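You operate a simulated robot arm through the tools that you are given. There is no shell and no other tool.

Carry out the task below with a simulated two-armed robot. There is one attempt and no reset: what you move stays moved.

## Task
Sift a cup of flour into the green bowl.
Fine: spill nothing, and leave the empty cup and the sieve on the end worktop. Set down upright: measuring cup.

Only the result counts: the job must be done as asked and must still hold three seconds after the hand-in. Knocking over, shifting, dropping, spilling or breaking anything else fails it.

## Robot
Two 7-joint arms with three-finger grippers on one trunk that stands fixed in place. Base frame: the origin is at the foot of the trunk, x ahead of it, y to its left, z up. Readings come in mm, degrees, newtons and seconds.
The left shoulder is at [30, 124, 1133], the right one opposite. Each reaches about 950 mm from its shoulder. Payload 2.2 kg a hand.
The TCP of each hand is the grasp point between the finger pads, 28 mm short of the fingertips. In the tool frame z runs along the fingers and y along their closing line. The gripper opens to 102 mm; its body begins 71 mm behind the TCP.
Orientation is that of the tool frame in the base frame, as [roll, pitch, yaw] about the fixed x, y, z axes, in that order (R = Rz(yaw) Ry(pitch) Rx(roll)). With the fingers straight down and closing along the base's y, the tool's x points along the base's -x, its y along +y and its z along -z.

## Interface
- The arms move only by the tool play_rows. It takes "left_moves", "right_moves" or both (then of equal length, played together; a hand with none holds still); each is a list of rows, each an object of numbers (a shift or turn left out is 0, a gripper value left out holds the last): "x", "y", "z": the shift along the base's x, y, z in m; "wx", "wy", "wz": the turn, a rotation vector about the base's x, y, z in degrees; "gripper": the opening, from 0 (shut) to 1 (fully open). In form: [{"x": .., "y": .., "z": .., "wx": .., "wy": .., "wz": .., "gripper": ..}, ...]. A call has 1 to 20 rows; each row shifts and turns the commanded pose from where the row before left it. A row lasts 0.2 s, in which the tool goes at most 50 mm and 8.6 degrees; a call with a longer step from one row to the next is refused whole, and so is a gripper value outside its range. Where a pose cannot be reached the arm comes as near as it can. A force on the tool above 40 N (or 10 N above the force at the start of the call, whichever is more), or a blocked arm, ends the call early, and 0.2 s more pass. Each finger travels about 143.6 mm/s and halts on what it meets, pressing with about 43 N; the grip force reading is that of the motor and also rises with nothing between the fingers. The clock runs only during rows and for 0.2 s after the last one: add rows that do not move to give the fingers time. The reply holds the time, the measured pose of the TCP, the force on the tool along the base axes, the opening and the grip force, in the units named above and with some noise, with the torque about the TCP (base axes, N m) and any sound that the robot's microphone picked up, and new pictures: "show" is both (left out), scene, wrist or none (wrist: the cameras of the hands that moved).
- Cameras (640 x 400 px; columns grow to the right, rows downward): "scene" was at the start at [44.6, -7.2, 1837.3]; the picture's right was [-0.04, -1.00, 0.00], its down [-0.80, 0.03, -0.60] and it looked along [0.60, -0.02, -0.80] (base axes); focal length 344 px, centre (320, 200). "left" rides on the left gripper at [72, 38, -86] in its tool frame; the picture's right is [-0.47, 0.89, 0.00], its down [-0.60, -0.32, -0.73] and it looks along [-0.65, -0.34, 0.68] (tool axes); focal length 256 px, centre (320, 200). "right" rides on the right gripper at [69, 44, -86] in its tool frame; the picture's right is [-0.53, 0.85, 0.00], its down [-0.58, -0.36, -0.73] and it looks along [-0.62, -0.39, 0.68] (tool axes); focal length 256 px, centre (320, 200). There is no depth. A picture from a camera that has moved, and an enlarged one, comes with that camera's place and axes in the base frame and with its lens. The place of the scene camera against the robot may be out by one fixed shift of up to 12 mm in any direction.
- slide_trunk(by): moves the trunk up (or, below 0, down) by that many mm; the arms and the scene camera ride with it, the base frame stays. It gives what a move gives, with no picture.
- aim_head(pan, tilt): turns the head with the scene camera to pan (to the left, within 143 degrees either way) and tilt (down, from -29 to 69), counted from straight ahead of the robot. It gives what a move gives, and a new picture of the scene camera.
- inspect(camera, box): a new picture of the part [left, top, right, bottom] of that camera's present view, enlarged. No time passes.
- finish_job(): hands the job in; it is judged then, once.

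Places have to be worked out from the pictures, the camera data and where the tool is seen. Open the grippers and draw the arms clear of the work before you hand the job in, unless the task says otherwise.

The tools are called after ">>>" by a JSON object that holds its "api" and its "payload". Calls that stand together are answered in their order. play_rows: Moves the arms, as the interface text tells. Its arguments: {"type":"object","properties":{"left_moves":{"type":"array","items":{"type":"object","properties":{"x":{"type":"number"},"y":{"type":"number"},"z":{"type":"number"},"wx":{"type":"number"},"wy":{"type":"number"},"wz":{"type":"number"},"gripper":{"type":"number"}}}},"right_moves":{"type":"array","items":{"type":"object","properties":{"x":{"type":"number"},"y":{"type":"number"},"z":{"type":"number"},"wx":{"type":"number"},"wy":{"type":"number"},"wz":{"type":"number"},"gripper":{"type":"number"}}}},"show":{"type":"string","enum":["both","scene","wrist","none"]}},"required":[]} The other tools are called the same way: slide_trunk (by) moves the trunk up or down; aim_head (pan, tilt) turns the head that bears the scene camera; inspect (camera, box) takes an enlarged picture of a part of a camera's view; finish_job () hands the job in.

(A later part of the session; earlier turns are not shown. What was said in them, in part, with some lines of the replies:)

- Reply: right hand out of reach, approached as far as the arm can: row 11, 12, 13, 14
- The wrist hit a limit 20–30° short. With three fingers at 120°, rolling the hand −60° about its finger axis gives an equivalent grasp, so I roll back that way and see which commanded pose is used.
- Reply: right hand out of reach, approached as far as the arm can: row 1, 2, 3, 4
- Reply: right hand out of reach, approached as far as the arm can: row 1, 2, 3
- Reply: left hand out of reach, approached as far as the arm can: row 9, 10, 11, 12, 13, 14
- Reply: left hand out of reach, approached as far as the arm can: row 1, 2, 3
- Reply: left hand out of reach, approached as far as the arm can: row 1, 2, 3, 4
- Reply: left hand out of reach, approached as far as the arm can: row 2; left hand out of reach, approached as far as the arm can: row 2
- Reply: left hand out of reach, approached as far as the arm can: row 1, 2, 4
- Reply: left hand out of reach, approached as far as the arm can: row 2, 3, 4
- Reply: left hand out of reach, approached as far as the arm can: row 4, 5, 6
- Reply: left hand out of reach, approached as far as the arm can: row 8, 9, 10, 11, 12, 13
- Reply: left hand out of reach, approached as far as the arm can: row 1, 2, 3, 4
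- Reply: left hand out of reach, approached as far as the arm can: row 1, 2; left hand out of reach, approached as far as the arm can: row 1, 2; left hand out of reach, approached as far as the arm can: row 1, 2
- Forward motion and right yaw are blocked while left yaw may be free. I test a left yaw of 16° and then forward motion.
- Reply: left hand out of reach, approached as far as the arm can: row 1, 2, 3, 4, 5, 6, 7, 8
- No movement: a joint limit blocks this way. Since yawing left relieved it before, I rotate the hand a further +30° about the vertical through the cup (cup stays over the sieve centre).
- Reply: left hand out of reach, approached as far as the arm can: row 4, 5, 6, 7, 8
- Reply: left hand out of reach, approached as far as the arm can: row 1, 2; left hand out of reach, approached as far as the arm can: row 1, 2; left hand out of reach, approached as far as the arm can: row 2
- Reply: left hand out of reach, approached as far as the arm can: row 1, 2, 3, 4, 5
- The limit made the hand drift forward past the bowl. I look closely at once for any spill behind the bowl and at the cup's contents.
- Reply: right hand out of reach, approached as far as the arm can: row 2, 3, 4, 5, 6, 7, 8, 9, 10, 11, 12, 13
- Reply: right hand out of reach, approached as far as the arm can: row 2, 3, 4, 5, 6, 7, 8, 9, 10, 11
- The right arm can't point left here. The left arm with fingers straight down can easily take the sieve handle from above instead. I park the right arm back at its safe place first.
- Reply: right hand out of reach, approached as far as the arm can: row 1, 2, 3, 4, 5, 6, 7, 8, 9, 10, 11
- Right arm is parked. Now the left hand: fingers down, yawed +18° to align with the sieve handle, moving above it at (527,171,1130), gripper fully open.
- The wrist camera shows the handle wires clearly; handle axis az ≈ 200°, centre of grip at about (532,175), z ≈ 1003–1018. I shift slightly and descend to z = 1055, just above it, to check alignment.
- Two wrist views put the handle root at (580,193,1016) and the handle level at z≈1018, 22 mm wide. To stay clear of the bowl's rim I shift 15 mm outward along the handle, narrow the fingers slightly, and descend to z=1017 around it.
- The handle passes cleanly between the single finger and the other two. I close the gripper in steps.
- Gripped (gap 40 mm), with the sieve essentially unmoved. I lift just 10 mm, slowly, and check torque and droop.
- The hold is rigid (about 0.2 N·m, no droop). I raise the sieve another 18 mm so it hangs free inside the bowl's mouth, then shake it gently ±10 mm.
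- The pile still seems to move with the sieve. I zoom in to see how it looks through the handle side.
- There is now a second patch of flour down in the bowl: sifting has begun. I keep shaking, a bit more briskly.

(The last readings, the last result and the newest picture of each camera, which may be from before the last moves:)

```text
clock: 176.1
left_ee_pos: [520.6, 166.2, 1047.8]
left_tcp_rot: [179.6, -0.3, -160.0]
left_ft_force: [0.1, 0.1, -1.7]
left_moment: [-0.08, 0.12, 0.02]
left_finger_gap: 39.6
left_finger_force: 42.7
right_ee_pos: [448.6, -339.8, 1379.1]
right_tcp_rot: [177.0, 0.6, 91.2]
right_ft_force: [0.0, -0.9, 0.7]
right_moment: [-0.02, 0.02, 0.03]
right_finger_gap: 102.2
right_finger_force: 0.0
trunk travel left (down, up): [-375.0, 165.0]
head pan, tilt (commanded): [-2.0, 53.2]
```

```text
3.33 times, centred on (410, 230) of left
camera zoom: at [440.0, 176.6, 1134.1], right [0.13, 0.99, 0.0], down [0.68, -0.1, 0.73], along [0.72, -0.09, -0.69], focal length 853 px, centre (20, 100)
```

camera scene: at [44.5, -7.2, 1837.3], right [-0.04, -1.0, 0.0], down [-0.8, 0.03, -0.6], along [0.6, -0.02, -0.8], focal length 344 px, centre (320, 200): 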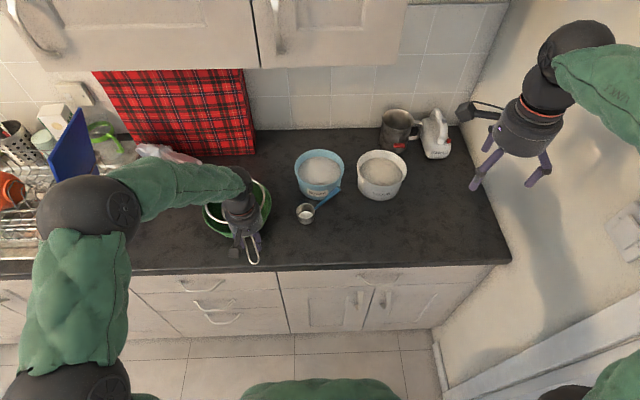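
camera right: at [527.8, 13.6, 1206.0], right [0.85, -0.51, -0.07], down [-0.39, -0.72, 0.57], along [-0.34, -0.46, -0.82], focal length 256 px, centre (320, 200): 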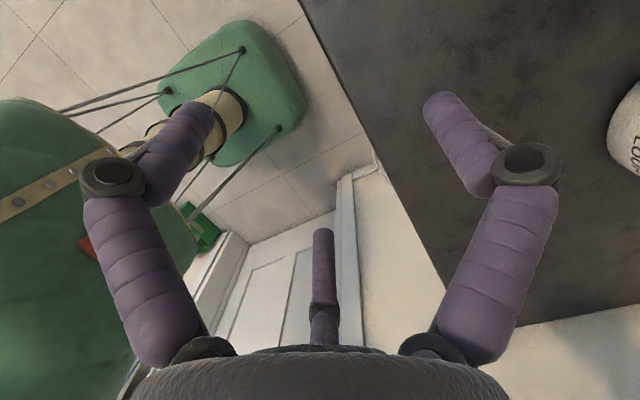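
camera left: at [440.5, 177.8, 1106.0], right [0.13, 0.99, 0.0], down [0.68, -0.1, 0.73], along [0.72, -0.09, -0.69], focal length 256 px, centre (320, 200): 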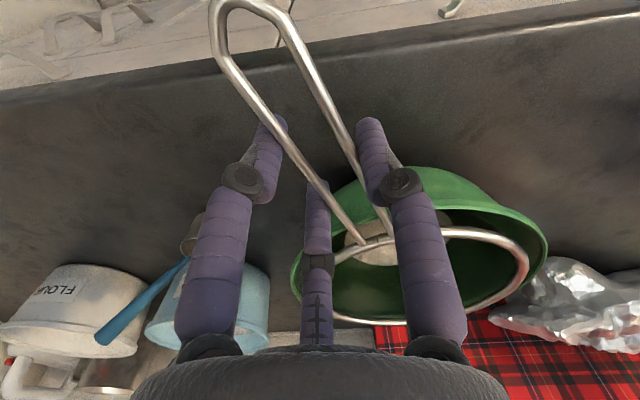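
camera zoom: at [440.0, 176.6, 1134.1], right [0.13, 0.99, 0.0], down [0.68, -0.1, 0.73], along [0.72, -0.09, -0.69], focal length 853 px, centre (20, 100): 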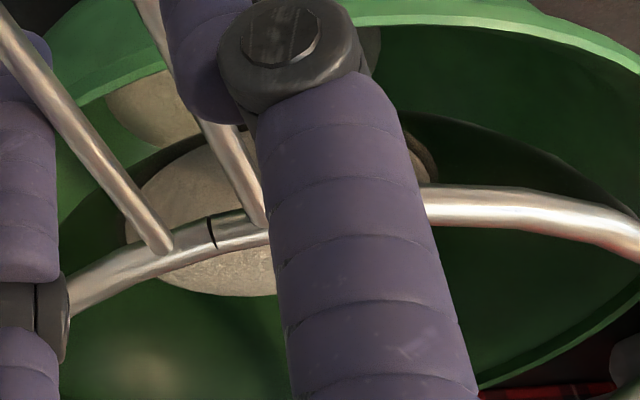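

It's working: the pile on the mesh shrinks and the one in the bowl grows. I continue with a somewhat larger stroke (±17 mm), which still clears the bowl.

>>> {"api": "play_rows", "payload": {"left_moves": [{"x": 0.016, "y": 0.0058}, {"x": -0.032, "y": -0.0116}, {"x": 0.032, "y": 0.0116}, {"x": -0.032, "y": -0.0116}, {"x": 0.032, "y": 0.0116}, {"x": -0.032, "y": -0.0116}, {"x": 0.032, "y": 0.0116}, {"x": -0.032, "y": -0.0116}, {"x": 0.032, "y": 0.0116}, {"x": -0.032, "y": -0.0116}, {"x": 0.032, "y": 0.0116}, {"x": -0.032, "y": -0.0116}, {"x": 0.032, "y": 0.0116}, {"x": -0.032, "y": -0.0116}, {"x": 0.032, "y": 0.0116}, {"x": -0.032, "y": -0.0116}, {"x": 0.032, "y": 0.0116}, {"x": -0.032, "y": -0.0116}, {"x": 0.016, "y": 0.0058}, {}], "show": "none"}}

>>> {"api": "inspect", "payload": {"camera": "left", "box": [330, 170, 490, 290]}}

>>> {"api": "inspect", "payload": {"camera": "scene", "box": [186, 160, 298, 270]}}

```text
clock: 180.3
left_ee_pos: [520.7, 164.1, 1050.4]
left_tcp_rot: [179.6, -0.2, -159.9]
left_ft_force: [0.3, -0.3, -0.8]
left_moment: [-0.07, 0.11, -0.03]
left_finger_gap: 39.6
left_finger_force: 43.3
right_ee_pos: [448.6, -338.2, 1379.9]
right_tcp_rot: [176.9, 0.5, 91.3]
right_ft_force: [-1.0, -0.5, 0.7]
right_moment: [0.0, -0.05, 0.0]
right_finger_gap: 101.9
right_finger_force: 0.1
trunk travel left (down, up): [-375.0, 165.0]
head pan, tilt (commanded): [-2.0, 53.2]
```

```text
3.33 times, centred on (410, 230) of left
camera zoom: at [440.9, 176.5, 1137.3], right [0.13, 0.99, 0.01], down [0.68, -0.1, 0.73], along [0.72, -0.09, -0.69], focal length 853 px, centre (20, 100)
```

zoom: 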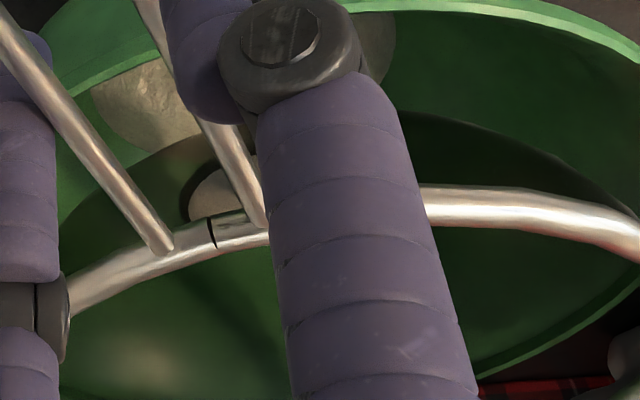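

```text
3.64 times, centred on (242, 215) of scene
camera zoom: at [44.2, -7.4, 1837.3], right [-0.04, -1.0, 0.0], down [-0.8, 0.03, -0.6], along [0.6, -0.02, -0.8], focal length 1252 px, centre (604, 146)
```

zoom: 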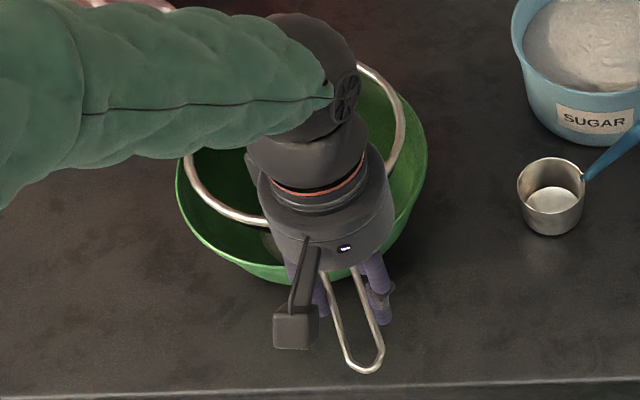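

Almost everything has passed; only a small remnant is on the mesh, and the bowl has not moved. Another round of shaking.

>>> {"api": "play_rows", "payload": {"left_moves": [{"x": 0.016, "y": 0.0058}, {"x": -0.032, "y": -0.0116}, {"x": 0.032, "y": 0.0116}, {"x": -0.032, "y": -0.0116}, {"x": 0.032, "y": 0.0116}, {"x": -0.032, "y": -0.0116}, {"x": 0.032, "y": 0.0116}, {"x": -0.032, "y": -0.0116}, {"x": 0.032, "y": 0.0116}, {"x": -0.032, "y": -0.0116}, {"x": 0.032, "y": 0.0116}, {"x": -0.032, "y": -0.0116}, {"x": 0.032, "y": 0.0116}, {"x": -0.032, "y": -0.0116}, {"x": 0.032, "y": 0.0116}, {"x": -0.032, "y": -0.0116}, {"x": 0.032, "y": 0.0116}, {"x": -0.032, "y": -0.0116}, {"x": 0.016, "y": 0.0058}, {}], "show": "none"}}

>>> {"api": "inspect", "payload": {"camera": "left", "box": [330, 170, 490, 290]}}

```text
clock: 184.5
left_ee_pos: [518.2, 167.6, 1044.7]
left_tcp_rot: [179.6, -0.2, -160.1]
left_ft_force: [0.5, -0.6, -1.0]
left_moment: [-0.06, 0.14, 0.01]
left_finger_gap: 39.3
left_finger_force: 42.4
right_ee_pos: [449.4, -338.9, 1378.3]
right_tcp_rot: [177.0, 0.4, 91.3]
right_ft_force: [-0.5, 0.3, 0.7]
right_moment: [-0.04, 0.0, -0.03]
right_finger_gap: 102.1
right_finger_force: 0.0
trunk travel left (down, up): [-375.0, 165.0]
head pan, tilt (commanded): [-2.0, 53.2]
```

```text
3.33 times, centred on (410, 230) of left
camera zoom: at [438.3, 179.0, 1133.0], right [0.13, 0.99, 0.0], down [0.68, -0.1, 0.73], along [0.72, -0.09, -0.69], focal length 853 px, centre (20, 100)
```

zoom: 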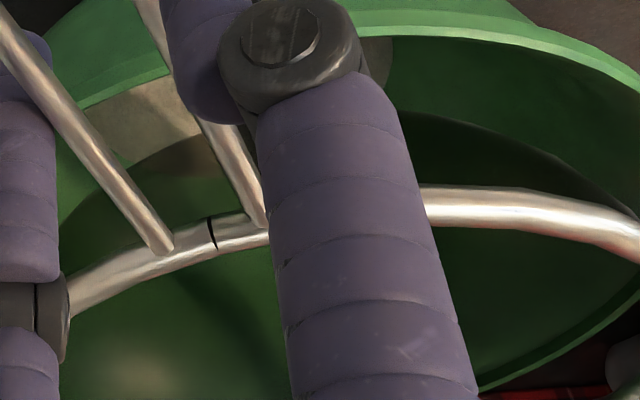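

The mesh looks clear now; I give one more full round of shaking to make sure nothing remains that could fall elsewhere.

>>> {"api": "play_rows", "payload": {"left_moves": [{"x": 0.016, "y": 0.0058}, {"x": -0.032, "y": -0.0116}, {"x": 0.032, "y": 0.0116}, {"x": -0.032, "y": -0.0116}, {"x": 0.032, "y": 0.0116}, {"x": -0.032, "y": -0.0116}, {"x": 0.032, "y": 0.0116}, {"x": -0.032, "y": -0.0116}, {"x": 0.032, "y": 0.0116}, {"x": -0.032, "y": -0.0116}, {"x": 0.032, "y": 0.0116}, {"x": -0.032, "y": -0.0116}, {"x": 0.032, "y": 0.0116}, {"x": -0.032, "y": -0.0116}, {"x": 0.032, "y": 0.0116}, {"x": -0.032, "y": -0.0116}, {"x": 0.032, "y": 0.0116}, {"x": -0.032, "y": -0.0116}, {"x": 0.016, "y": 0.0058}, {}], "show": "none"}}

>>> {"api": "play_rows", "payload": {"left_moves": [{"x": -0.0052, "y": 0.0142}, {"x": 0.0104, "y": -0.0284}, {"x": -0.0104, "y": 0.0284}, {"x": 0.0104, "y": -0.0284}, {"x": -0.0104, "y": 0.0284}, {"x": 0.0104, "y": -0.0284}, {"x": -0.0104, "y": 0.0284}, {"x": 0.0104, "y": -0.0284}, {"x": -0.0104, "y": 0.0284}, {"x": 0.0104, "y": -0.0284}, {"x": -0.0104, "y": 0.0284}, {"x": 0.0104, "y": -0.0284}, {"x": -0.0052, "y": 0.0142}, {}, {}], "show": "scene"}}

>>> {"api": "inspect", "payload": {"camera": "left", "box": [330, 170, 490, 290]}}

```text
clock: 188.7
left_ee_pos: [517.3, 167.0, 1047.9]
left_tcp_rot: [179.6, -0.1, -160.0]
left_ft_force: [-0.5, 0.5, -1.2]
left_moment: [-0.06, 0.12, -0.03]
left_finger_gap: 39.6
left_finger_force: 42.7
right_ee_pos: [448.6, -338.3, 1379.9]
right_tcp_rot: [177.0, 0.6, 91.3]
right_ft_force: [-0.7, 0.5, -1.1]
right_moment: [0.03, -0.03, 0.02]
right_finger_gap: 102.2
right_finger_force: 0.0
trunk travel left (down, up): [-375.0, 165.0]
head pan, tilt (commanded): [-2.0, 53.2]
```

```text
clock: 191.9
left_ee_pos: [516.4, 162.3, 1049.4]
left_tcp_rot: [179.7, -0.1, -160.0]
left_ft_force: [0.5, -0.2, -0.9]
left_moment: [-0.05, 0.13, 0.0]
left_finger_gap: 39.6
left_finger_force: 43.3
right_ee_pos: [450.2, -339.3, 1379.0]
right_tcp_rot: [177.1, 0.5, 91.1]
right_ft_force: [-0.2, -0.1, 0.2]
right_moment: [-0.05, -0.02, -0.03]
right_finger_gap: 101.9
right_finger_force: 0.0
trunk travel left (down, up): [-375.0, 165.0]
head pan, tilt (commanded): [-2.0, 53.2]
camera scene: at [44.8, -7.5, 1837.3], right [-0.04, -1.0, 0.0], down [-0.8, 0.03, -0.6], along [0.6, -0.02, -0.8], focal length 344 px, centre (320, 200)
```

scene: 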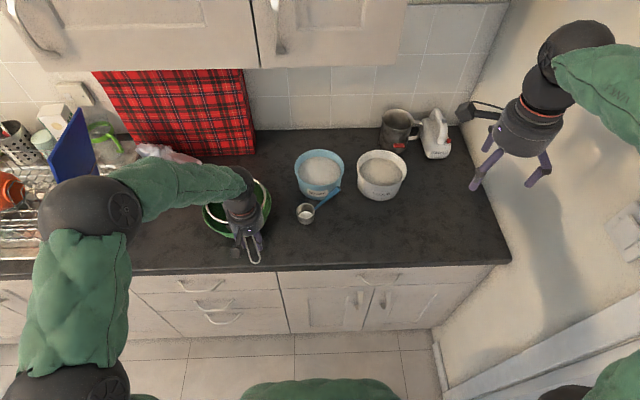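

```text
3.33 times, centred on (410, 230) of left
camera zoom: at [437.1, 173.6, 1135.5], right [0.13, 0.99, 0.0], down [0.68, -0.1, 0.73], along [0.72, -0.09, -0.69], focal length 853 px, centre (20, 100)
```

zoom: 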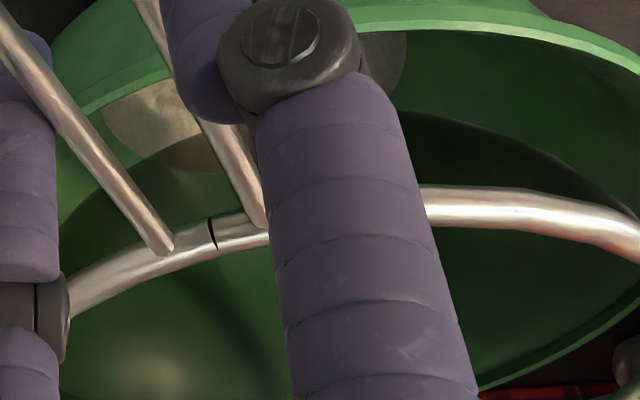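

The mesh is empty and all the flour lies in the bowl. I lift the sieve straight up, clear of the bowl, and look at its underside and the bowl.

>>> {"api": "play_rows", "payload": {"left_moves": [{"z": 0.01}, {"z": 0.015}, {"z": 0.02}, {"z": 0.025}, {"z": 0.025}, {"z": 0.02}, {}, {}], "show": "scene"}}

>>> {"api": "inspect", "payload": {"camera": "scene", "box": [180, 130, 300, 270]}}

>>> {"api": "inspect", "payload": {"camera": "left", "box": [240, 100, 640, 350]}}

```text
clock: 193.7
left_ee_pos: [518.4, 165.1, 1162.4]
left_tcp_rot: [179.7, -0.2, -160.0]
left_ft_force: [-0.1, -1.1, -1.7]
left_moment: [-0.03, 0.12, 0.01]
left_finger_gap: 39.7
left_finger_force: 42.9
right_ee_pos: [449.8, -338.5, 1378.3]
right_tcp_rot: [177.0, 0.5, 91.1]
right_ft_force: [-0.2, -0.1, -0.1]
right_moment: [0.02, -0.03, -0.02]
right_finger_gap: 101.8
right_finger_force: 0.0
trunk travel left (down, up): [-375.0, 165.0]
head pan, tilt (commanded): [-2.0, 53.2]
camera scene: at [44.4, -7.3, 1837.3], right [-0.04, -1.0, 0.0], down [-0.8, 0.03, -0.6], along [0.6, -0.02, -0.8], focal length 344 px, centre (320, 200)
```

scene: 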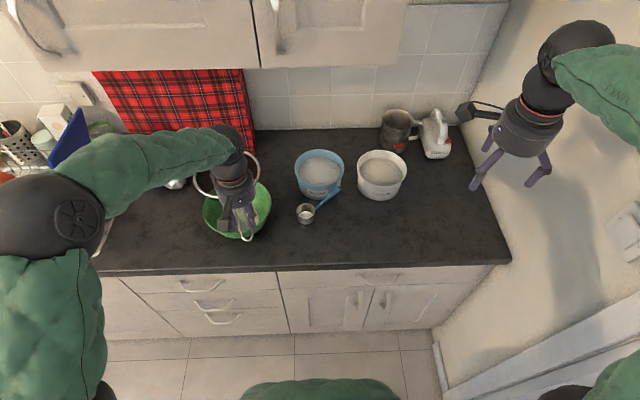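

```text
2.86 times, centred on (240, 200) of scene
camera zoom: at [44.4, -7.3, 1837.3], right [-0.04, -1.0, 0.0], down [-0.8, 0.03, -0.6], along [0.6, -0.02, -0.8], focal length 983 px, centre (549, 200)
```

zoom: 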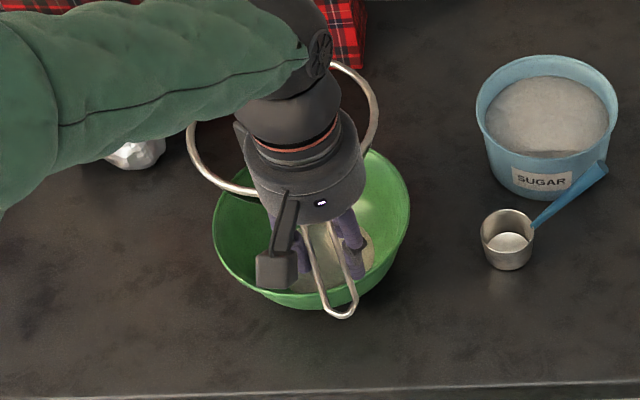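

```text
1.60 times, centred on (440, 225) of left
camera zoom: at [438.5, 175.7, 1248.5], right [0.13, 0.99, 0.0], down [0.68, -0.1, 0.73], along [0.72, -0.09, -0.69], focal length 410 px, centre (128, 160)
```

zoom: 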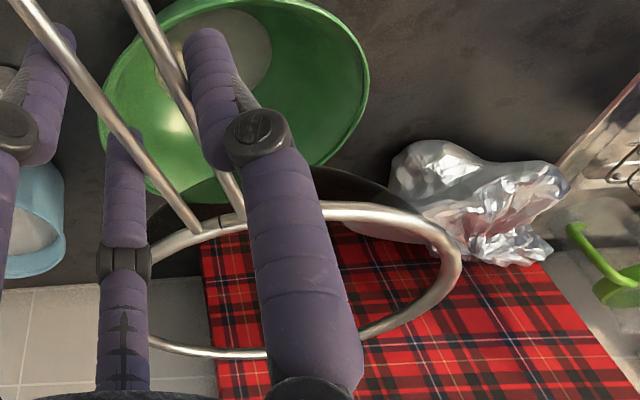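

Bowl and counter are clean. I'll set the sieve down right of the cup's line, ring around (610,-150), with its handle pointing left so the left arm stays comfortable. I turn the hand −95° in the air while moving to (575,30).

>>> {"api": "play_rows", "payload": {"left_moves": [{"wz": -7.9, "x": 0.0047, "y": -0.0112}, {"wz": -7.9, "x": 0.0047, "y": -0.0112}, {"wz": -7.9, "x": 0.0047, "y": -0.0112}, {"wz": -7.9, "x": 0.0047, "y": -0.0112}, {"wz": -7.9, "x": 0.0047, "y": -0.0112}, {"wz": -7.9, "x": 0.0047, "y": -0.0112}, {"wz": -7.9, "x": 0.0047, "y": -0.0112}, {"wz": -7.9, "x": 0.0047, "y": -0.0112}, {"wz": -7.9, "x": 0.0047, "y": -0.0112}, {"wz": -7.9, "x": 0.0047, "y": -0.0112}, {"wz": -7.9, "x": 0.0047, "y": -0.0112}, {"wz": -7.9, "x": 0.0047, "y": -0.0112}, {}, {}]}}

```text
clock: 196.7
left_ee_pos: [576.2, 29.9, 1160.7]
left_tcp_rot: [179.6, -0.2, 105.2]
left_ft_force: [0.5, -0.3, -0.9]
left_moment: [0.12, 0.04, 0.0]
left_finger_gap: 39.5
left_finger_force: 43.1
right_ee_pos: [449.9, -339.0, 1380.4]
right_tcp_rot: [177.0, 0.5, 91.2]
right_ft_force: [0.2, -0.8, 0.3]
right_moment: [0.02, 0.02, 0.0]
right_finger_gap: 101.9
right_finger_force: 0.1
trunk travel left (down, up): [-375.0, 165.0]
head pan, tilt (commanded): [-2.0, 53.2]
camera scene: at [44.8, -7.6, 1837.3], right [-0.04, -1.0, 0.0], down [-0.8, 0.03, -0.6], along [0.6, -0.02, -0.8], focal length 344 px, centre (320, 200)
camera left: at [594.5, 110.1, 1248.5], right [0.98, -0.22, 0.0], down [-0.15, -0.67, 0.73], along [-0.16, -0.71, -0.69], focal length 256 px, centre (320, 200)
```

scene: 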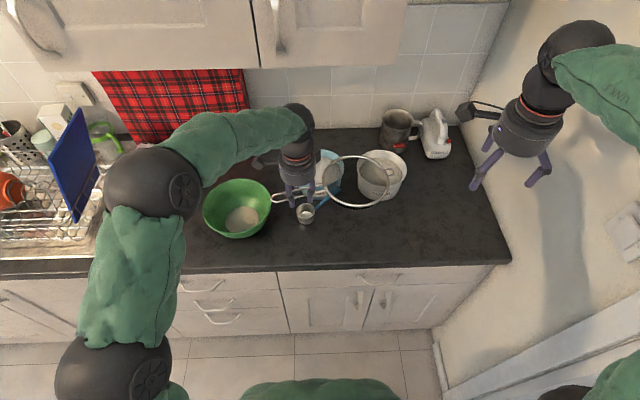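
left: 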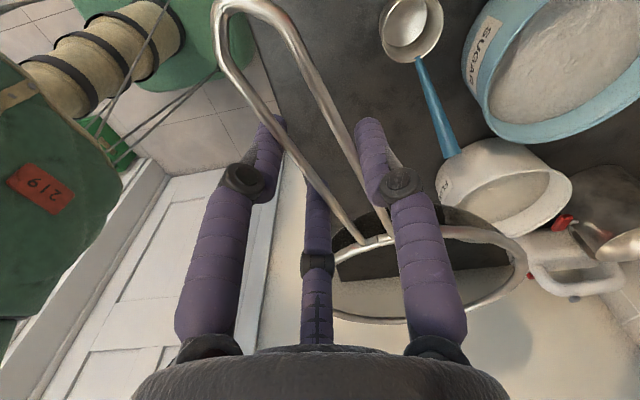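

Turned without any limit. I inspect the sieve (mesh empty?) and the bowl's contents.

>>> {"api": "inspect", "payload": {"camera": "scene", "box": [190, 140, 430, 270]}}

>>> {"api": "inspect", "payload": {"camera": "scene", "box": [190, 165, 286, 245]}}

>>> {"api": "inspect", "payload": {"camera": "left", "box": [300, 150, 560, 340]}}

```text
2.67 times, centred on (310, 205) of scene
camera zoom: at [44.8, -7.6, 1837.3], right [-0.04, -1.0, 0.0], down [-0.8, 0.03, -0.6], along [0.6, -0.02, -0.8], focal length 918 px, centre (347, 187)
```

zoom: 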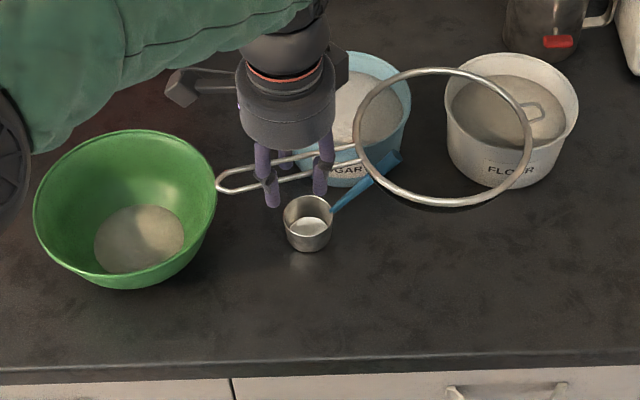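

```text
5.00 times, centred on (238, 205) of scene
camera zoom: at [44.8, -7.6, 1837.3], right [-0.04, -1.0, 0.0], down [-0.8, 0.03, -0.6], along [0.6, -0.02, -0.8], focal length 1721 px, centre (730, 175)
```

zoom: 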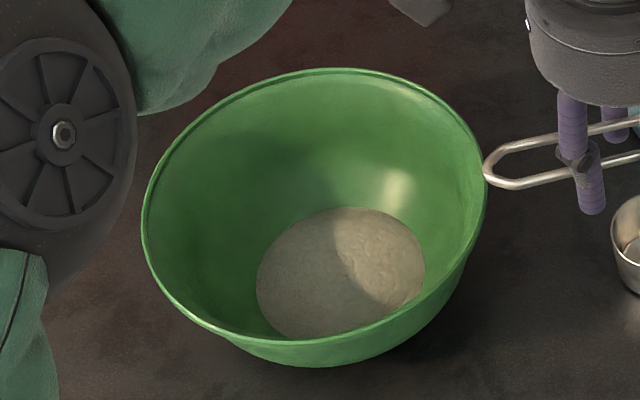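

```text
2.11 times, centred on (430, 245) of left
camera zoom: at [594.5, 110.1, 1248.5], right [0.98, -0.22, 0.0], down [-0.15, -0.67, 0.73], along [-0.16, -0.71, -0.69], focal length 539 px, centre (88, 105)
```

zoom: 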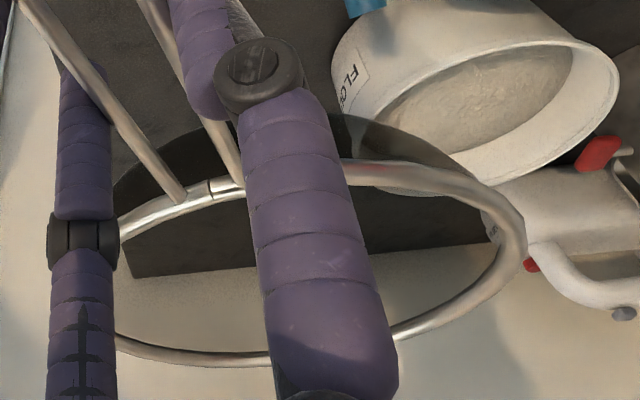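

The sieve is empty, the flour sits in the bowl, and the worktop is clean. I shift to place the ring around (606,-178), away from the cup's handle, tilt the handle end down 8°, and start descending.

>>> {"api": "play_rows", "payload": {"left_moves": [{"x": -0.005, "y": -0.021, "wx": -3.85, "wy": -1.05}, {"x": -0.005, "y": -0.021, "wx": -3.85, "wy": -1.05}, {"x": -0.005, "y": -0.021}, {"z": -0.03}, {"z": -0.035}, {"z": -0.035}, {"z": -0.03}, {}, {}]}}

>>> {"api": "inspect", "payload": {"camera": "scene", "box": [260, 150, 420, 270]}}

```text
clock: 198.7
left_ee_pos: [563.0, -31.9, 1029.6]
left_tcp_rot: [179.6, 7.9, 105.2]
left_ft_force: [-0.6, -0.9, -1.6]
left_moment: [0.11, 0.02, 0.02]
left_finger_gap: 39.8
left_finger_force: 42.5
right_ee_pos: [449.5, -338.3, 1379.6]
right_tcp_rot: [176.9, 0.5, 91.2]
right_ft_force: [-0.1, 1.4, 0.3]
right_moment: [-0.03, 0.01, 0.0]
right_finger_gap: 102.0
right_finger_force: 0.1
trunk travel left (down, up): [-375.0, 165.0]
head pan, tilt (commanded): [-2.0, 53.2]
camera scene: at [45.1, -7.2, 1837.3], right [-0.04, -1.0, 0.0], down [-0.8, 0.03, -0.6], along [0.6, -0.02, -0.8], focal length 344 px, centre (320, 200)
camera left: at [578.0, 59.5, 1106.2], right [0.97, -0.21, 0.07], down [-0.18, -0.57, 0.8], along [-0.13, -0.8, -0.59], focal length 256 px, centre (320, 200)
```

scene: 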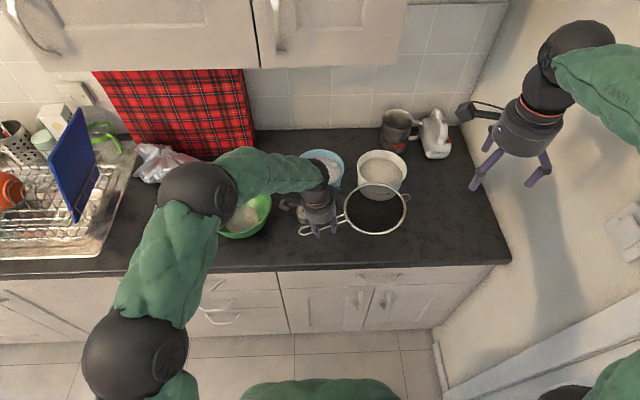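
left: 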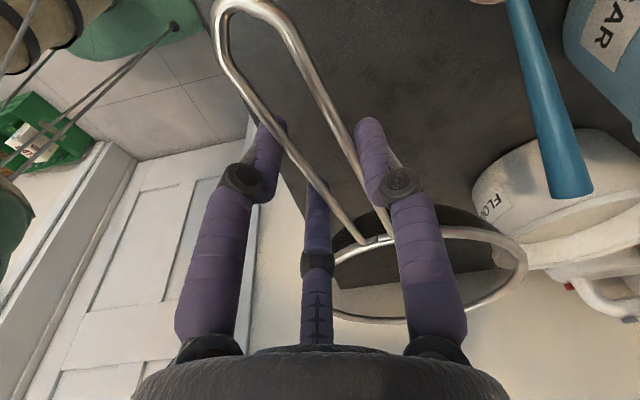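

```text
3.33 times, centred on (340, 210) of scene
camera zoom: at [45.1, -7.2, 1837.3], right [-0.04, -1.0, 0.0], down [-0.8, 0.03, -0.6], along [0.6, -0.02, -0.8], focal length 1147 px, centre (253, 167)
```

zoom: 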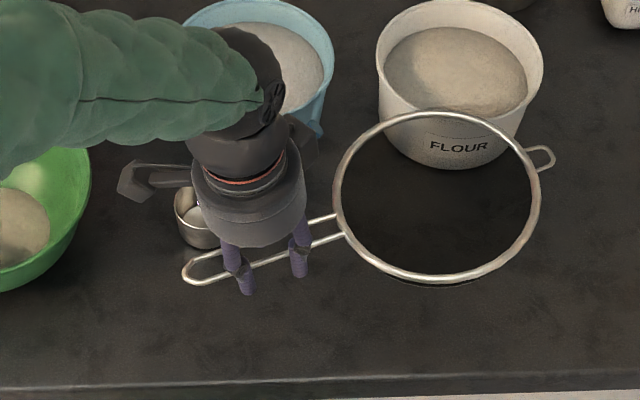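

The ring is over free counter at about (600,-178). I continue down to z≈970, then in small steps watching force.

>>> {"api": "play_rows", "payload": {"left_moves": [{"z": -0.02}, {"z": -0.02}, {"z": -0.015}, {"z": -0.008}, {}], "show": "none"}}

>>> {"api": "play_rows", "payload": {"left_moves": [{"z": -0.004}, {}], "show": "none"}}

>>> {"api": "play_rows", "payload": {"left_moves": [{"z": -0.004}, {}], "show": "none"}}

>>> {"api": "inspect", "payload": {"camera": "scene", "box": [260, 160, 420, 280]}}

```text
clock: 199.9
left_ee_pos: [562.2, -30.4, 970.4]
left_tcp_rot: [179.6, 7.7, 105.2]
left_ft_force: [-0.6, -0.3, -1.5]
left_moment: [0.11, 0.07, -0.03]
left_finger_gap: 39.5
left_finger_force: 43.6
right_ee_pos: [449.6, -337.9, 1379.0]
right_tcp_rot: [177.0, 0.4, 91.2]
right_ft_force: [-0.4, 0.1, 0.0]
right_moment: [0.01, -0.01, 0.0]
right_finger_gap: 102.1
right_finger_force: 0.0
trunk travel left (down, up): [-375.0, 165.0]
head pan, tilt (commanded): [-2.0, 53.2]
```

```text
clock: 200.5
left_ee_pos: [561.8, -30.8, 967.8]
left_tcp_rot: [179.4, 7.9, 105.2]
left_ft_force: [-0.5, -0.8, 6.1]
left_moment: [-0.77, -0.26, -0.05]
left_finger_gap: 39.6
left_finger_force: 42.7
right_ee_pos: [449.3, -339.1, 1378.9]
right_tcp_rot: [177.1, 0.5, 91.2]
right_ft_force: [-0.6, -0.2, 0.9]
right_moment: [-0.02, -0.06, -0.02]
right_finger_gap: 101.8
right_finger_force: 0.1
trunk travel left (down, up): [-375.0, 165.0]
head pan, tilt (commanded): [-2.0, 53.2]
```

```text
clock: 201.1
left_ee_pos: [560.8, -30.8, 962.3]
left_tcp_rot: [179.5, 7.9, 105.3]
left_ft_force: [1.3, 4.5, 12.4]
left_moment: [-1.31, -0.59, 0.39]
left_finger_gap: 39.7
left_finger_force: 43.0
right_ee_pos: [447.9, -336.8, 1378.9]
right_tcp_rot: [177.0, 0.5, 91.2]
right_ft_force: [-0.3, 0.3, -0.1]
right_moment: [0.03, -0.02, 0.0]
right_finger_gap: 101.9
right_finger_force: 0.1
trunk travel left (down, up): [-375.0, 165.0]
head pan, tilt (commanded): [-2.0, 53.2]
```

```text
3.33 times, centred on (340, 220) of scene
camera zoom: at [43.4, -6.2, 1837.4], right [-0.03, -1.0, 0.0], down [-0.8, 0.03, -0.6], along [0.6, -0.02, -0.8], focal length 1147 px, centre (253, 133)
```

zoom: 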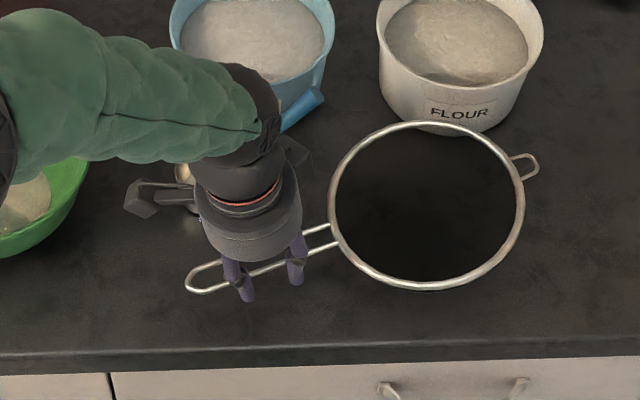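

Contact at TCP z≈967, so the bowl of the sieve is about 80 mm deep. To avoid dropping the handle I'll tilt it further down: ease up, then rotate 9° more about the rounded bottom while lowering the handle.

>>> {"api": "play_rows", "payload": {"left_moves": [{"z": 0.005}, {}, {"wx": -2.9, "wy": -0.79, "x": 0.0006, "y": -0.0021, "z": -0.0075}, {"wx": -2.9, "wy": -0.79, "x": 0.0006, "y": -0.0021, "z": -0.0075}, {"wx": -2.9, "wy": -0.79, "x": 0.0006, "y": -0.0021, "z": -0.0075}, {}, {}]}}

>>> {"api": "inspect", "payload": {"camera": "scene", "box": [260, 160, 420, 280]}}

>>> {"api": "inspect", "payload": {"camera": "left", "box": [160, 0, 560, 250]}}

```text
clock: 202.7
left_ee_pos: [560.9, -38.6, 945.8]
left_tcp_rot: [179.5, 16.9, 105.2]
left_ft_force: [0.1, 1.6, 5.2]
left_moment: [0.26, 0.16, 0.02]
left_finger_gap: 39.6
left_finger_force: 43.3
right_ee_pos: [449.0, -338.0, 1380.5]
right_tcp_rot: [177.0, 0.5, 91.2]
right_ft_force: [-0.2, -0.3, 0.3]
right_moment: [0.0, 0.0, 0.01]
right_finger_gap: 102.0
right_finger_force: 0.0
trunk travel left (down, up): [-375.0, 165.0]
head pan, tilt (commanded): [-2.0, 53.2]
camera scene: at [44.1, -7.1, 1837.4], right [-0.04, -1.0, 0.0], down [-0.8, 0.03, -0.6], along [0.6, -0.02, -0.8], focal length 344 px, centre (320, 200)
camera left: at [574.0, 63.3, 1007.0], right [0.97, -0.2, 0.14], down [-0.22, -0.44, 0.87], along [-0.11, -0.88, -0.47], focal length 256 px, centre (320, 200)
```

scene: 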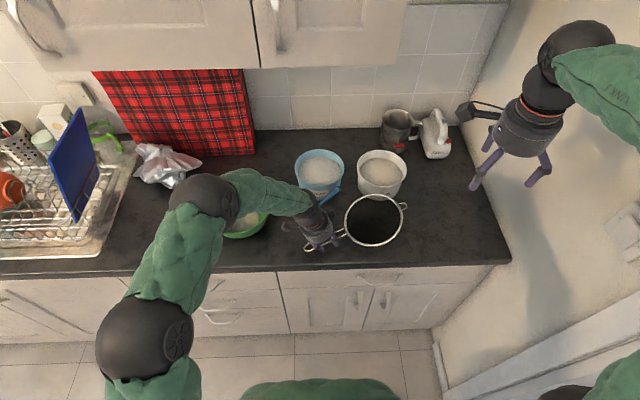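
left: 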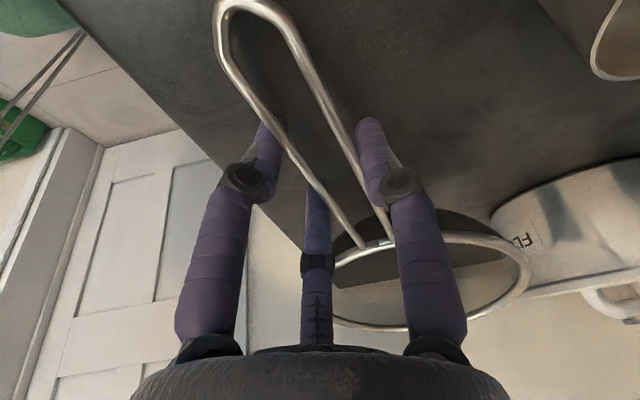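

```text
3.33 times, centred on (340, 220) of scene
camera zoom: at [44.1, -7.1, 1837.4], right [-0.04, -1.0, 0.0], down [-0.8, 0.03, -0.6], along [0.6, -0.02, -0.8], focal length 1147 px, centre (253, 133)
```

zoom: 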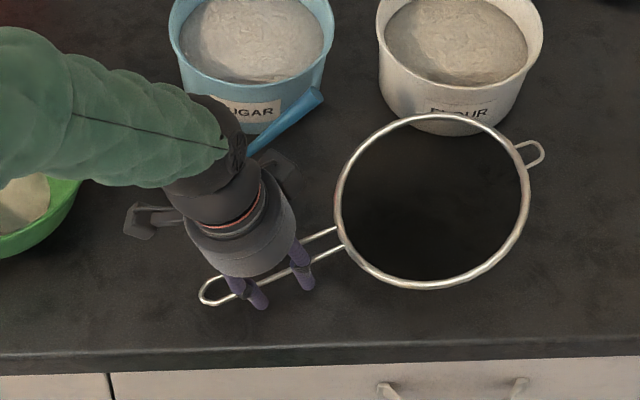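

```text
1.60 times, centred on (360, 125) of left
camera zoom: at [574.0, 63.3, 1007.0], right [0.97, -0.2, 0.14], down [-0.22, -0.44, 0.87], along [-0.11, -0.88, -0.47], focal length 410 px, centre (256, 320)
```

zoom: 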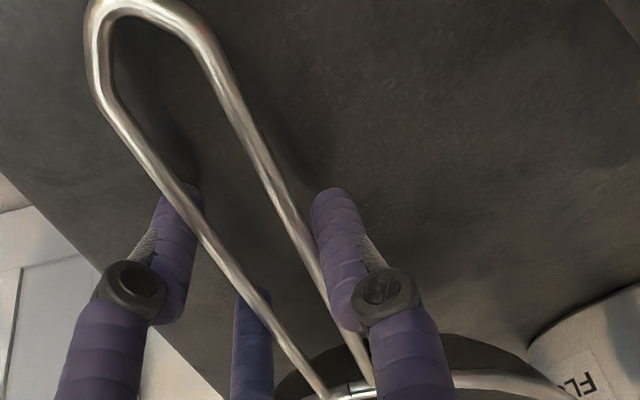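

The moment readings fit both the rounded bottom and the handle's end touching the worktop, so the sieve is resting. I open the gripper gently.

>>> {"api": "play_rows", "payload": {"left_moves": [{"z": 0.001}, {"gripper": 0.5}, {"gripper": 0.6}, {"gripper": 0.7}, {"gripper": 0.8}, {}, {}]}}

>>> {"api": "inspect", "payload": {"camera": "scene", "box": [260, 160, 420, 280]}}

>>> {"api": "inspect", "payload": {"camera": "left", "box": [160, 0, 560, 250]}}

```text
clock: 204.3
left_ee_pos: [562.8, -39.6, 944.0]
left_tcp_rot: [179.6, 16.8, 105.2]
left_ft_force: [-0.7, -0.2, 0.7]
left_moment: [0.0, 0.0, 0.03]
left_finger_gap: 81.5
left_finger_force: 0.0
right_ee_pos: [449.6, -339.1, 1379.8]
right_tcp_rot: [177.0, 0.4, 91.2]
right_ft_force: [-0.4, -0.5, 0.2]
right_moment: [0.0, 0.0, 0.02]
right_finger_gap: 101.8
right_finger_force: 0.0
trunk travel left (down, up): [-375.0, 165.0]
head pan, tilt (commanded): [-2.0, 53.2]
camera scene: at [44.5, -7.3, 1837.3], right [-0.04, -1.0, 0.0], down [-0.8, 0.03, -0.6], along [0.6, -0.02, -0.8], focal length 344 px, centre (320, 200)
camera left: at [574.1, 63.2, 1007.2], right [0.97, -0.2, 0.14], down [-0.21, -0.44, 0.87], along [-0.11, -0.88, -0.47], focal length 256 px, centre (320, 200)
```

scene: 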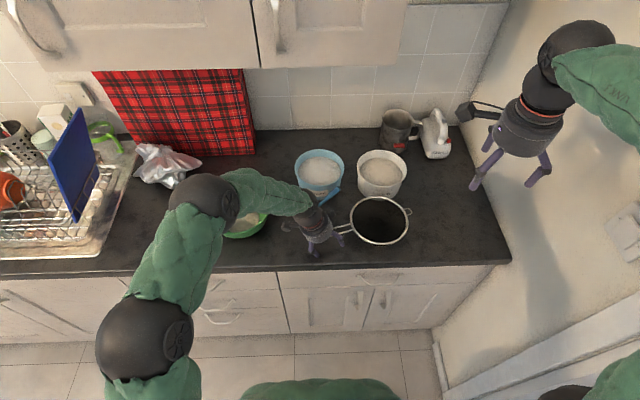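
left: 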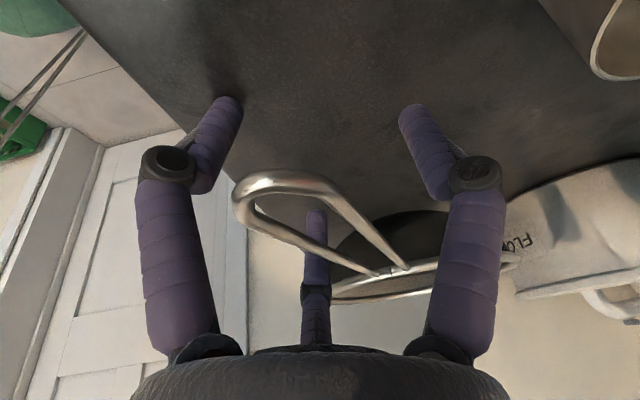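

```text
3.33 times, centred on (340, 220) of scene
camera zoom: at [44.5, -7.3, 1837.3], right [-0.04, -1.0, 0.0], down [-0.8, 0.03, -0.6], along [0.6, -0.02, -0.8], focal length 1147 px, centre (253, 133)
```

zoom: 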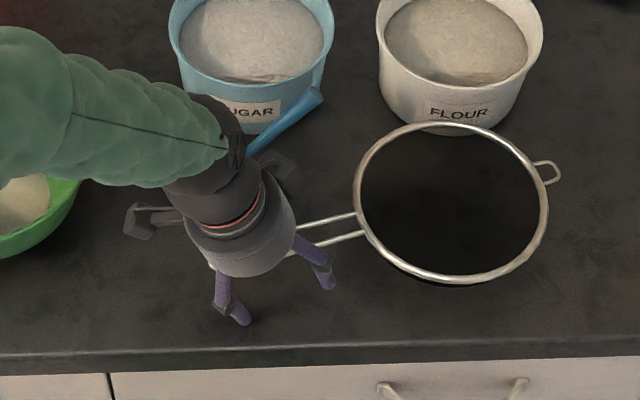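

```text
1.60 times, centred on (360, 125) of left
camera zoom: at [574.1, 63.2, 1007.2], right [0.97, -0.2, 0.14], down [-0.21, -0.44, 0.87], along [-0.11, -0.88, -0.47], focal length 410 px, centre (256, 320)
```

zoom: 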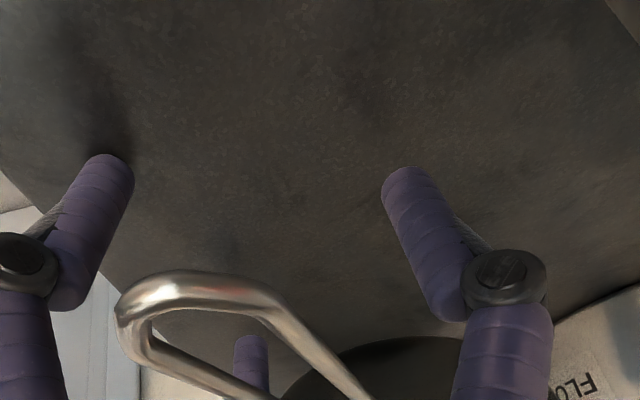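

Once released, the sieve rolled itself level on its rounded bottom, free of the fingers. I open fully and withdraw the hand along its finger axis, carefully.

>>> {"api": "play_rows", "payload": {"left_moves": [{"gripper": 1.0}, {}, {"x": -0.0008, "y": 0.0028, "z": 0.0096}, {"x": -0.0008, "y": 0.0028, "z": 0.0096}, {}]}}

>>> {"api": "inspect", "payload": {"camera": "left", "box": [160, 50, 560, 300]}}

>>> {"api": "inspect", "payload": {"camera": "scene", "box": [260, 160, 420, 280]}}

```text
clock: 205.5
left_ee_pos: [561.8, -32.3, 965.5]
left_tcp_rot: [179.6, 16.8, 105.2]
left_ft_force: [-0.2, 0.2, 0.1]
left_moment: [0.05, 0.0, -0.04]
left_finger_gap: 102.0
left_finger_force: 0.2
right_ee_pos: [449.9, -337.4, 1378.7]
right_tcp_rot: [177.1, 0.5, 91.2]
right_ft_force: [0.4, 0.8, -0.1]
right_moment: [0.04, -0.03, -0.01]
right_finger_gap: 101.8
right_finger_force: 0.0
trunk travel left (down, up): [-375.0, 165.0]
head pan, tilt (commanded): [-2.0, 53.2]
camera scene: at [44.6, -7.4, 1837.3], right [-0.04, -1.0, 0.0], down [-0.8, 0.03, -0.6], along [0.6, -0.02, -0.8], focal length 344 px, centre (320, 200)
camera left: at [574.5, 70.3, 1027.3], right [0.97, -0.2, 0.14], down [-0.21, -0.44, 0.87], along [-0.11, -0.88, -0.47], focal length 256 px, centre (320, 200)
```

scene: 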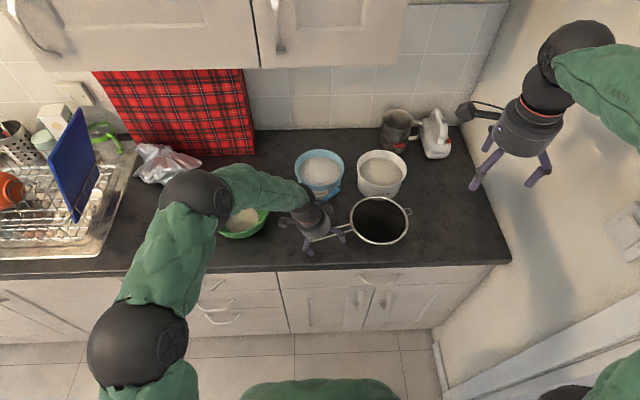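
left: 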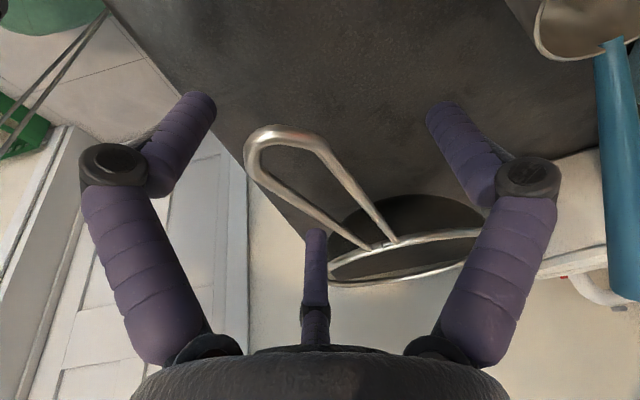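

```text
1.60 times, centred on (360, 175) of left
camera zoom: at [574.5, 70.3, 1027.3], right [0.97, -0.2, 0.14], down [-0.21, -0.44, 0.87], along [-0.11, -0.88, -0.47], focal length 410 px, centre (256, 240)
```

zoom: 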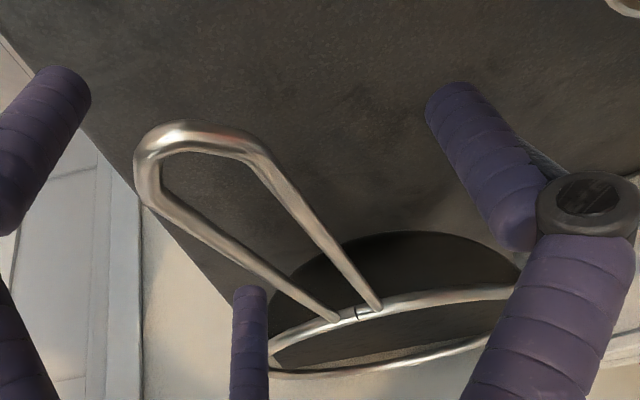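

```text
3.33 times, centred on (340, 220) of scene
camera zoom: at [44.6, -7.4, 1837.3], right [-0.04, -1.0, 0.0], down [-0.8, 0.03, -0.6], along [0.6, -0.02, -0.8], focal length 1147 px, centre (253, 133)
```

zoom: 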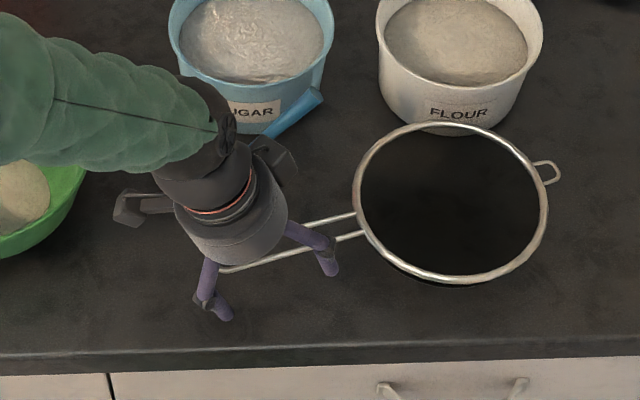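

The sieve stays still, level on its bottom. I withdraw further along the finger axis and then up.

>>> {"api": "play_rows", "payload": {"left_moves": [{"x": -0.0012, "y": 0.0042, "z": 0.0143}, {"x": -0.0015, "y": 0.0056, "z": 0.0191}, {"x": -0.0015, "y": 0.0056, "z": 0.0191}, {"x": -0.0015, "y": 0.0056, "z": 0.0191}, {"x": -0.0015, "y": 0.0056, "z": 0.0191}, {"z": 0.03}, {"z": 0.04}, {"z": 0.04}, {}]}}

>>> {"api": "inspect", "payload": {"camera": "scene", "box": [190, 150, 430, 280]}}

```text
clock: 207.5
left_ee_pos: [552.8, -4.5, 1164.3]
left_tcp_rot: [179.6, 16.9, 105.2]
left_ft_force: [0.2, -0.3, 0.5]
left_moment: [0.01, 0.01, 0.0]
left_finger_gap: 102.0
left_finger_force: 0.0
right_ee_pos: [450.2, -339.3, 1379.4]
right_tcp_rot: [177.2, 0.5, 91.3]
right_ft_force: [-0.4, 0.2, 0.5]
right_moment: [-0.01, 0.02, -0.03]
right_finger_gap: 102.1
right_finger_force: 0.1
trunk travel left (down, up): [-375.0, 165.0]
head pan, tilt (commanded): [-2.0, 53.2]
camera scene: at [45.3, -7.2, 1837.2], right [-0.04, -1.0, 0.0], down [-0.8, 0.03, -0.6], along [0.6, -0.02, -0.8], focal length 344 px, centre (320, 200)
camera left: at [563.9, 97.2, 1226.7], right [0.97, -0.2, 0.14], down [-0.21, -0.44, 0.87], along [-0.11, -0.88, -0.47], focal length 256 px, centre (320, 200)
```

scene: 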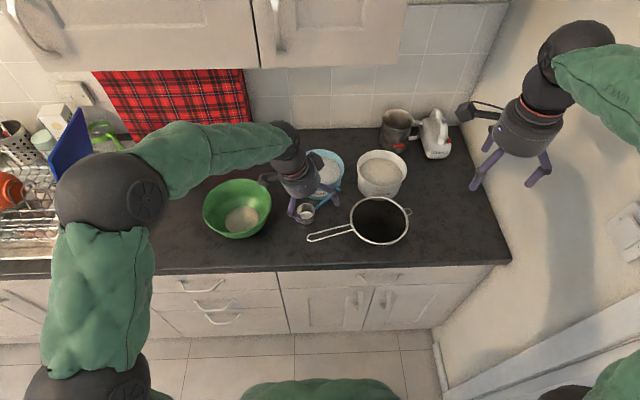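
left: 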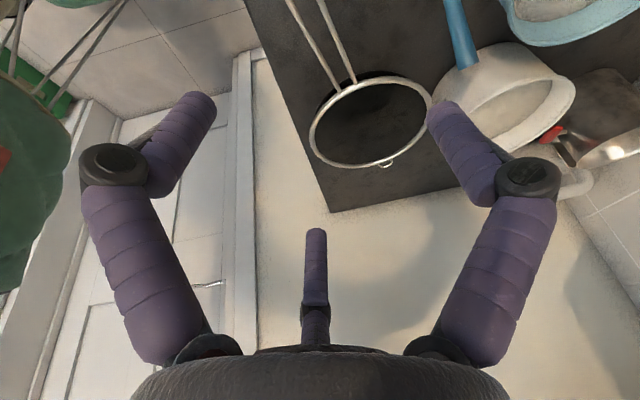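

```text
2.67 times, centred on (310, 215) of scene
camera zoom: at [45.3, -7.2, 1837.2], right [-0.04, -1.0, 0.0], down [-0.8, 0.03, -0.6], along [0.6, -0.02, -0.8], focal length 918 px, centre (347, 160)
```

zoom: 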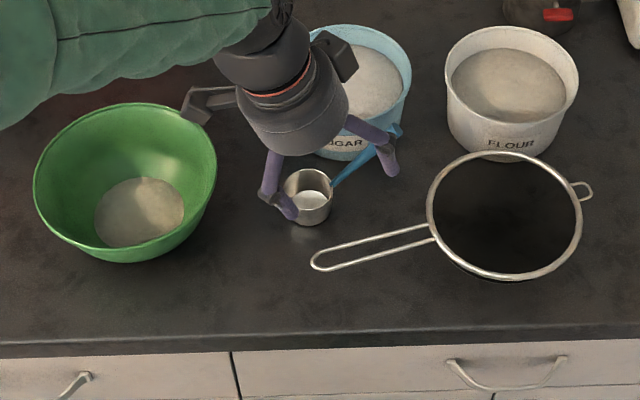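

Everything is in place: sieve resting stably, cup upright and empty, flour in the bowl, bowl and tubs unmoved. I now draw the left arm up and away to its starting area.

>>> {"api": "play_rows", "payload": {"left_moves": [{"z": 0.04}, {"z": 0.04}, {"wx": 5.5, "wy": 1.5, "x": 0.004, "y": 0.02, "z": 0.01}, {"wx": 5.5, "wy": 1.5, "x": 0.004, "y": 0.02, "z": 0.01}, {"wx": 5.3, "wy": 1.4, "x": 0.004, "y": 0.025, "z": 0.005}, {"wz": 7.5, "x": 0.004, "y": 0.03}, {"wz": 7.5, "x": 0.004, "y": 0.03}, {"wz": 7.5, "x": 0.004, "y": 0.03}, {"wz": 7.5, "x": 0.004, "y": 0.03}, {"wz": 7.5, "x": 0.004, "y": 0.03}, {"wz": 7.5, "x": 0.004, "y": 0.03}, {"wz": 7.5, "x": 0.004, "y": 0.03}, {"wz": 7.5, "x": 0.004, "y": 0.025}, {"wz": 7.5}, {"wz": 7.3}, {}, {}]}}

>>> {"api": "inspect", "payload": {"camera": "scene", "box": [190, 130, 430, 280]}}

>>> {"api": "inspect", "payload": {"camera": "scene", "box": [280, 180, 360, 230]}}

```text
clock: 211.1
left_ee_pos: [599.8, 292.6, 1268.9]
left_tcp_rot: [179.5, -0.2, 180.0]
left_ft_force: [-0.1, -0.2, -0.2]
left_moment: [-0.04, 0.04, 0.0]
left_finger_gap: 101.9
left_finger_force: 0.1
right_ee_pos: [448.8, -337.7, 1378.8]
right_tcp_rot: [177.0, 0.5, 91.3]
right_ft_force: [-0.4, -0.1, -0.9]
right_moment: [-0.07, 0.0, 0.01]
right_finger_gap: 102.3
right_finger_force: 0.0
trunk travel left (down, up): [-375.0, 165.0]
head pan, tilt (commanded): [-2.0, 53.2]
camera scene: at [44.5, -7.2, 1837.3], right [-0.04, -1.0, 0.0], down [-0.8, 0.03, -0.6], along [0.6, -0.02, -0.8], focal length 344 px, centre (320, 200)
camera left: at [527.0, 331.7, 1355.6], right [0.46, 0.89, 0.01], down [0.6, -0.32, 0.73], along [0.65, -0.33, -0.69], focal length 256 px, centre (320, 200)
```

scene: 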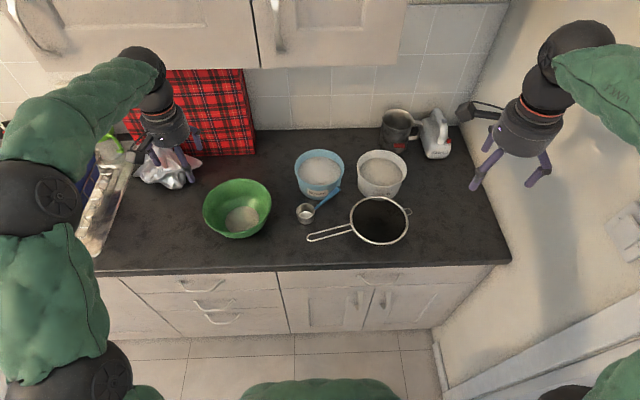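
left: 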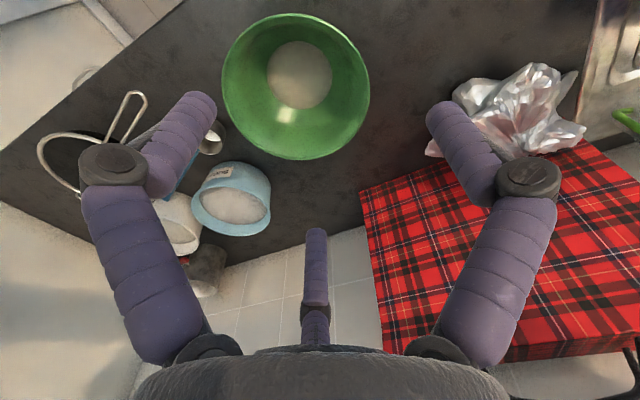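

```text
2.67 times, centred on (310, 205) of scene
camera zoom: at [44.5, -7.2, 1837.3], right [-0.04, -1.0, 0.0], down [-0.8, 0.03, -0.6], along [0.6, -0.02, -0.8], focal length 918 px, centre (347, 187)
```

zoom: 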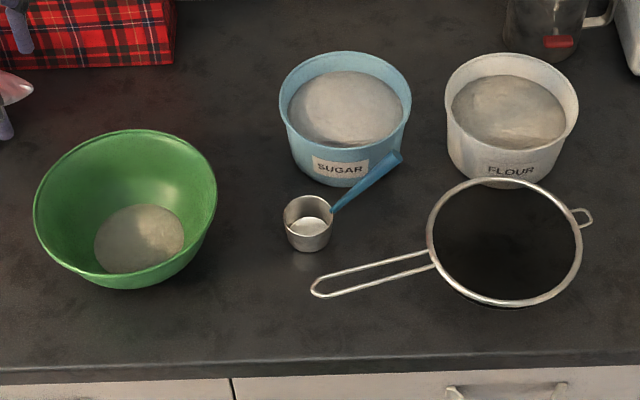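

```text
8.00 times, centred on (320, 205) of scene
camera zoom: at [44.5, -7.2, 1837.3], right [-0.04, -1.0, 0.0], down [-0.8, 0.03, -0.6], along [0.6, -0.02, -0.8], focal length 2754 px, centre (320, 160)
```

zoom: 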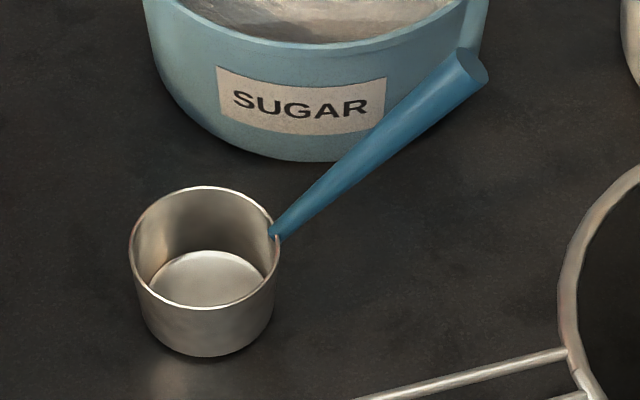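

Both arms are clear with open grippers. The flour is in the green bowl, and the empty cup stands upright on the worktop next to the empty sieve, which hasn't moved since I released it. Nothing is spilled or displaced, so I hand the job in.

>>> {"api": "finish_job", "payload": {}}

```text
The job is handed in.
```

I sifted one cup of flour into the green bowl and handed the job in. In the last pictures I saw no flour anywhere outside the bowl and the tub.

- **Flour:** I filled the measuring cup from the white flour tub, poured it into the sieve and shook the sieve over the bowl until the mesh was empty.
- **Cup:** It is empty and standing upright on the worktop, in front of the sugar tub. I moved it there from its starting spot because the left arm could not grip it where it was.
- **Sieve:** It is empty and sitting on its rounded bottom on the worktop, to the right of the cup. It did not move between the last two pictures.
- **Other items:** I bumped the flour tub once while scooping, and it shifted about 1–2 mm. The bowl is where it started, and I saw no other item moved.

Both grippers are open and the arms are clear of the work.
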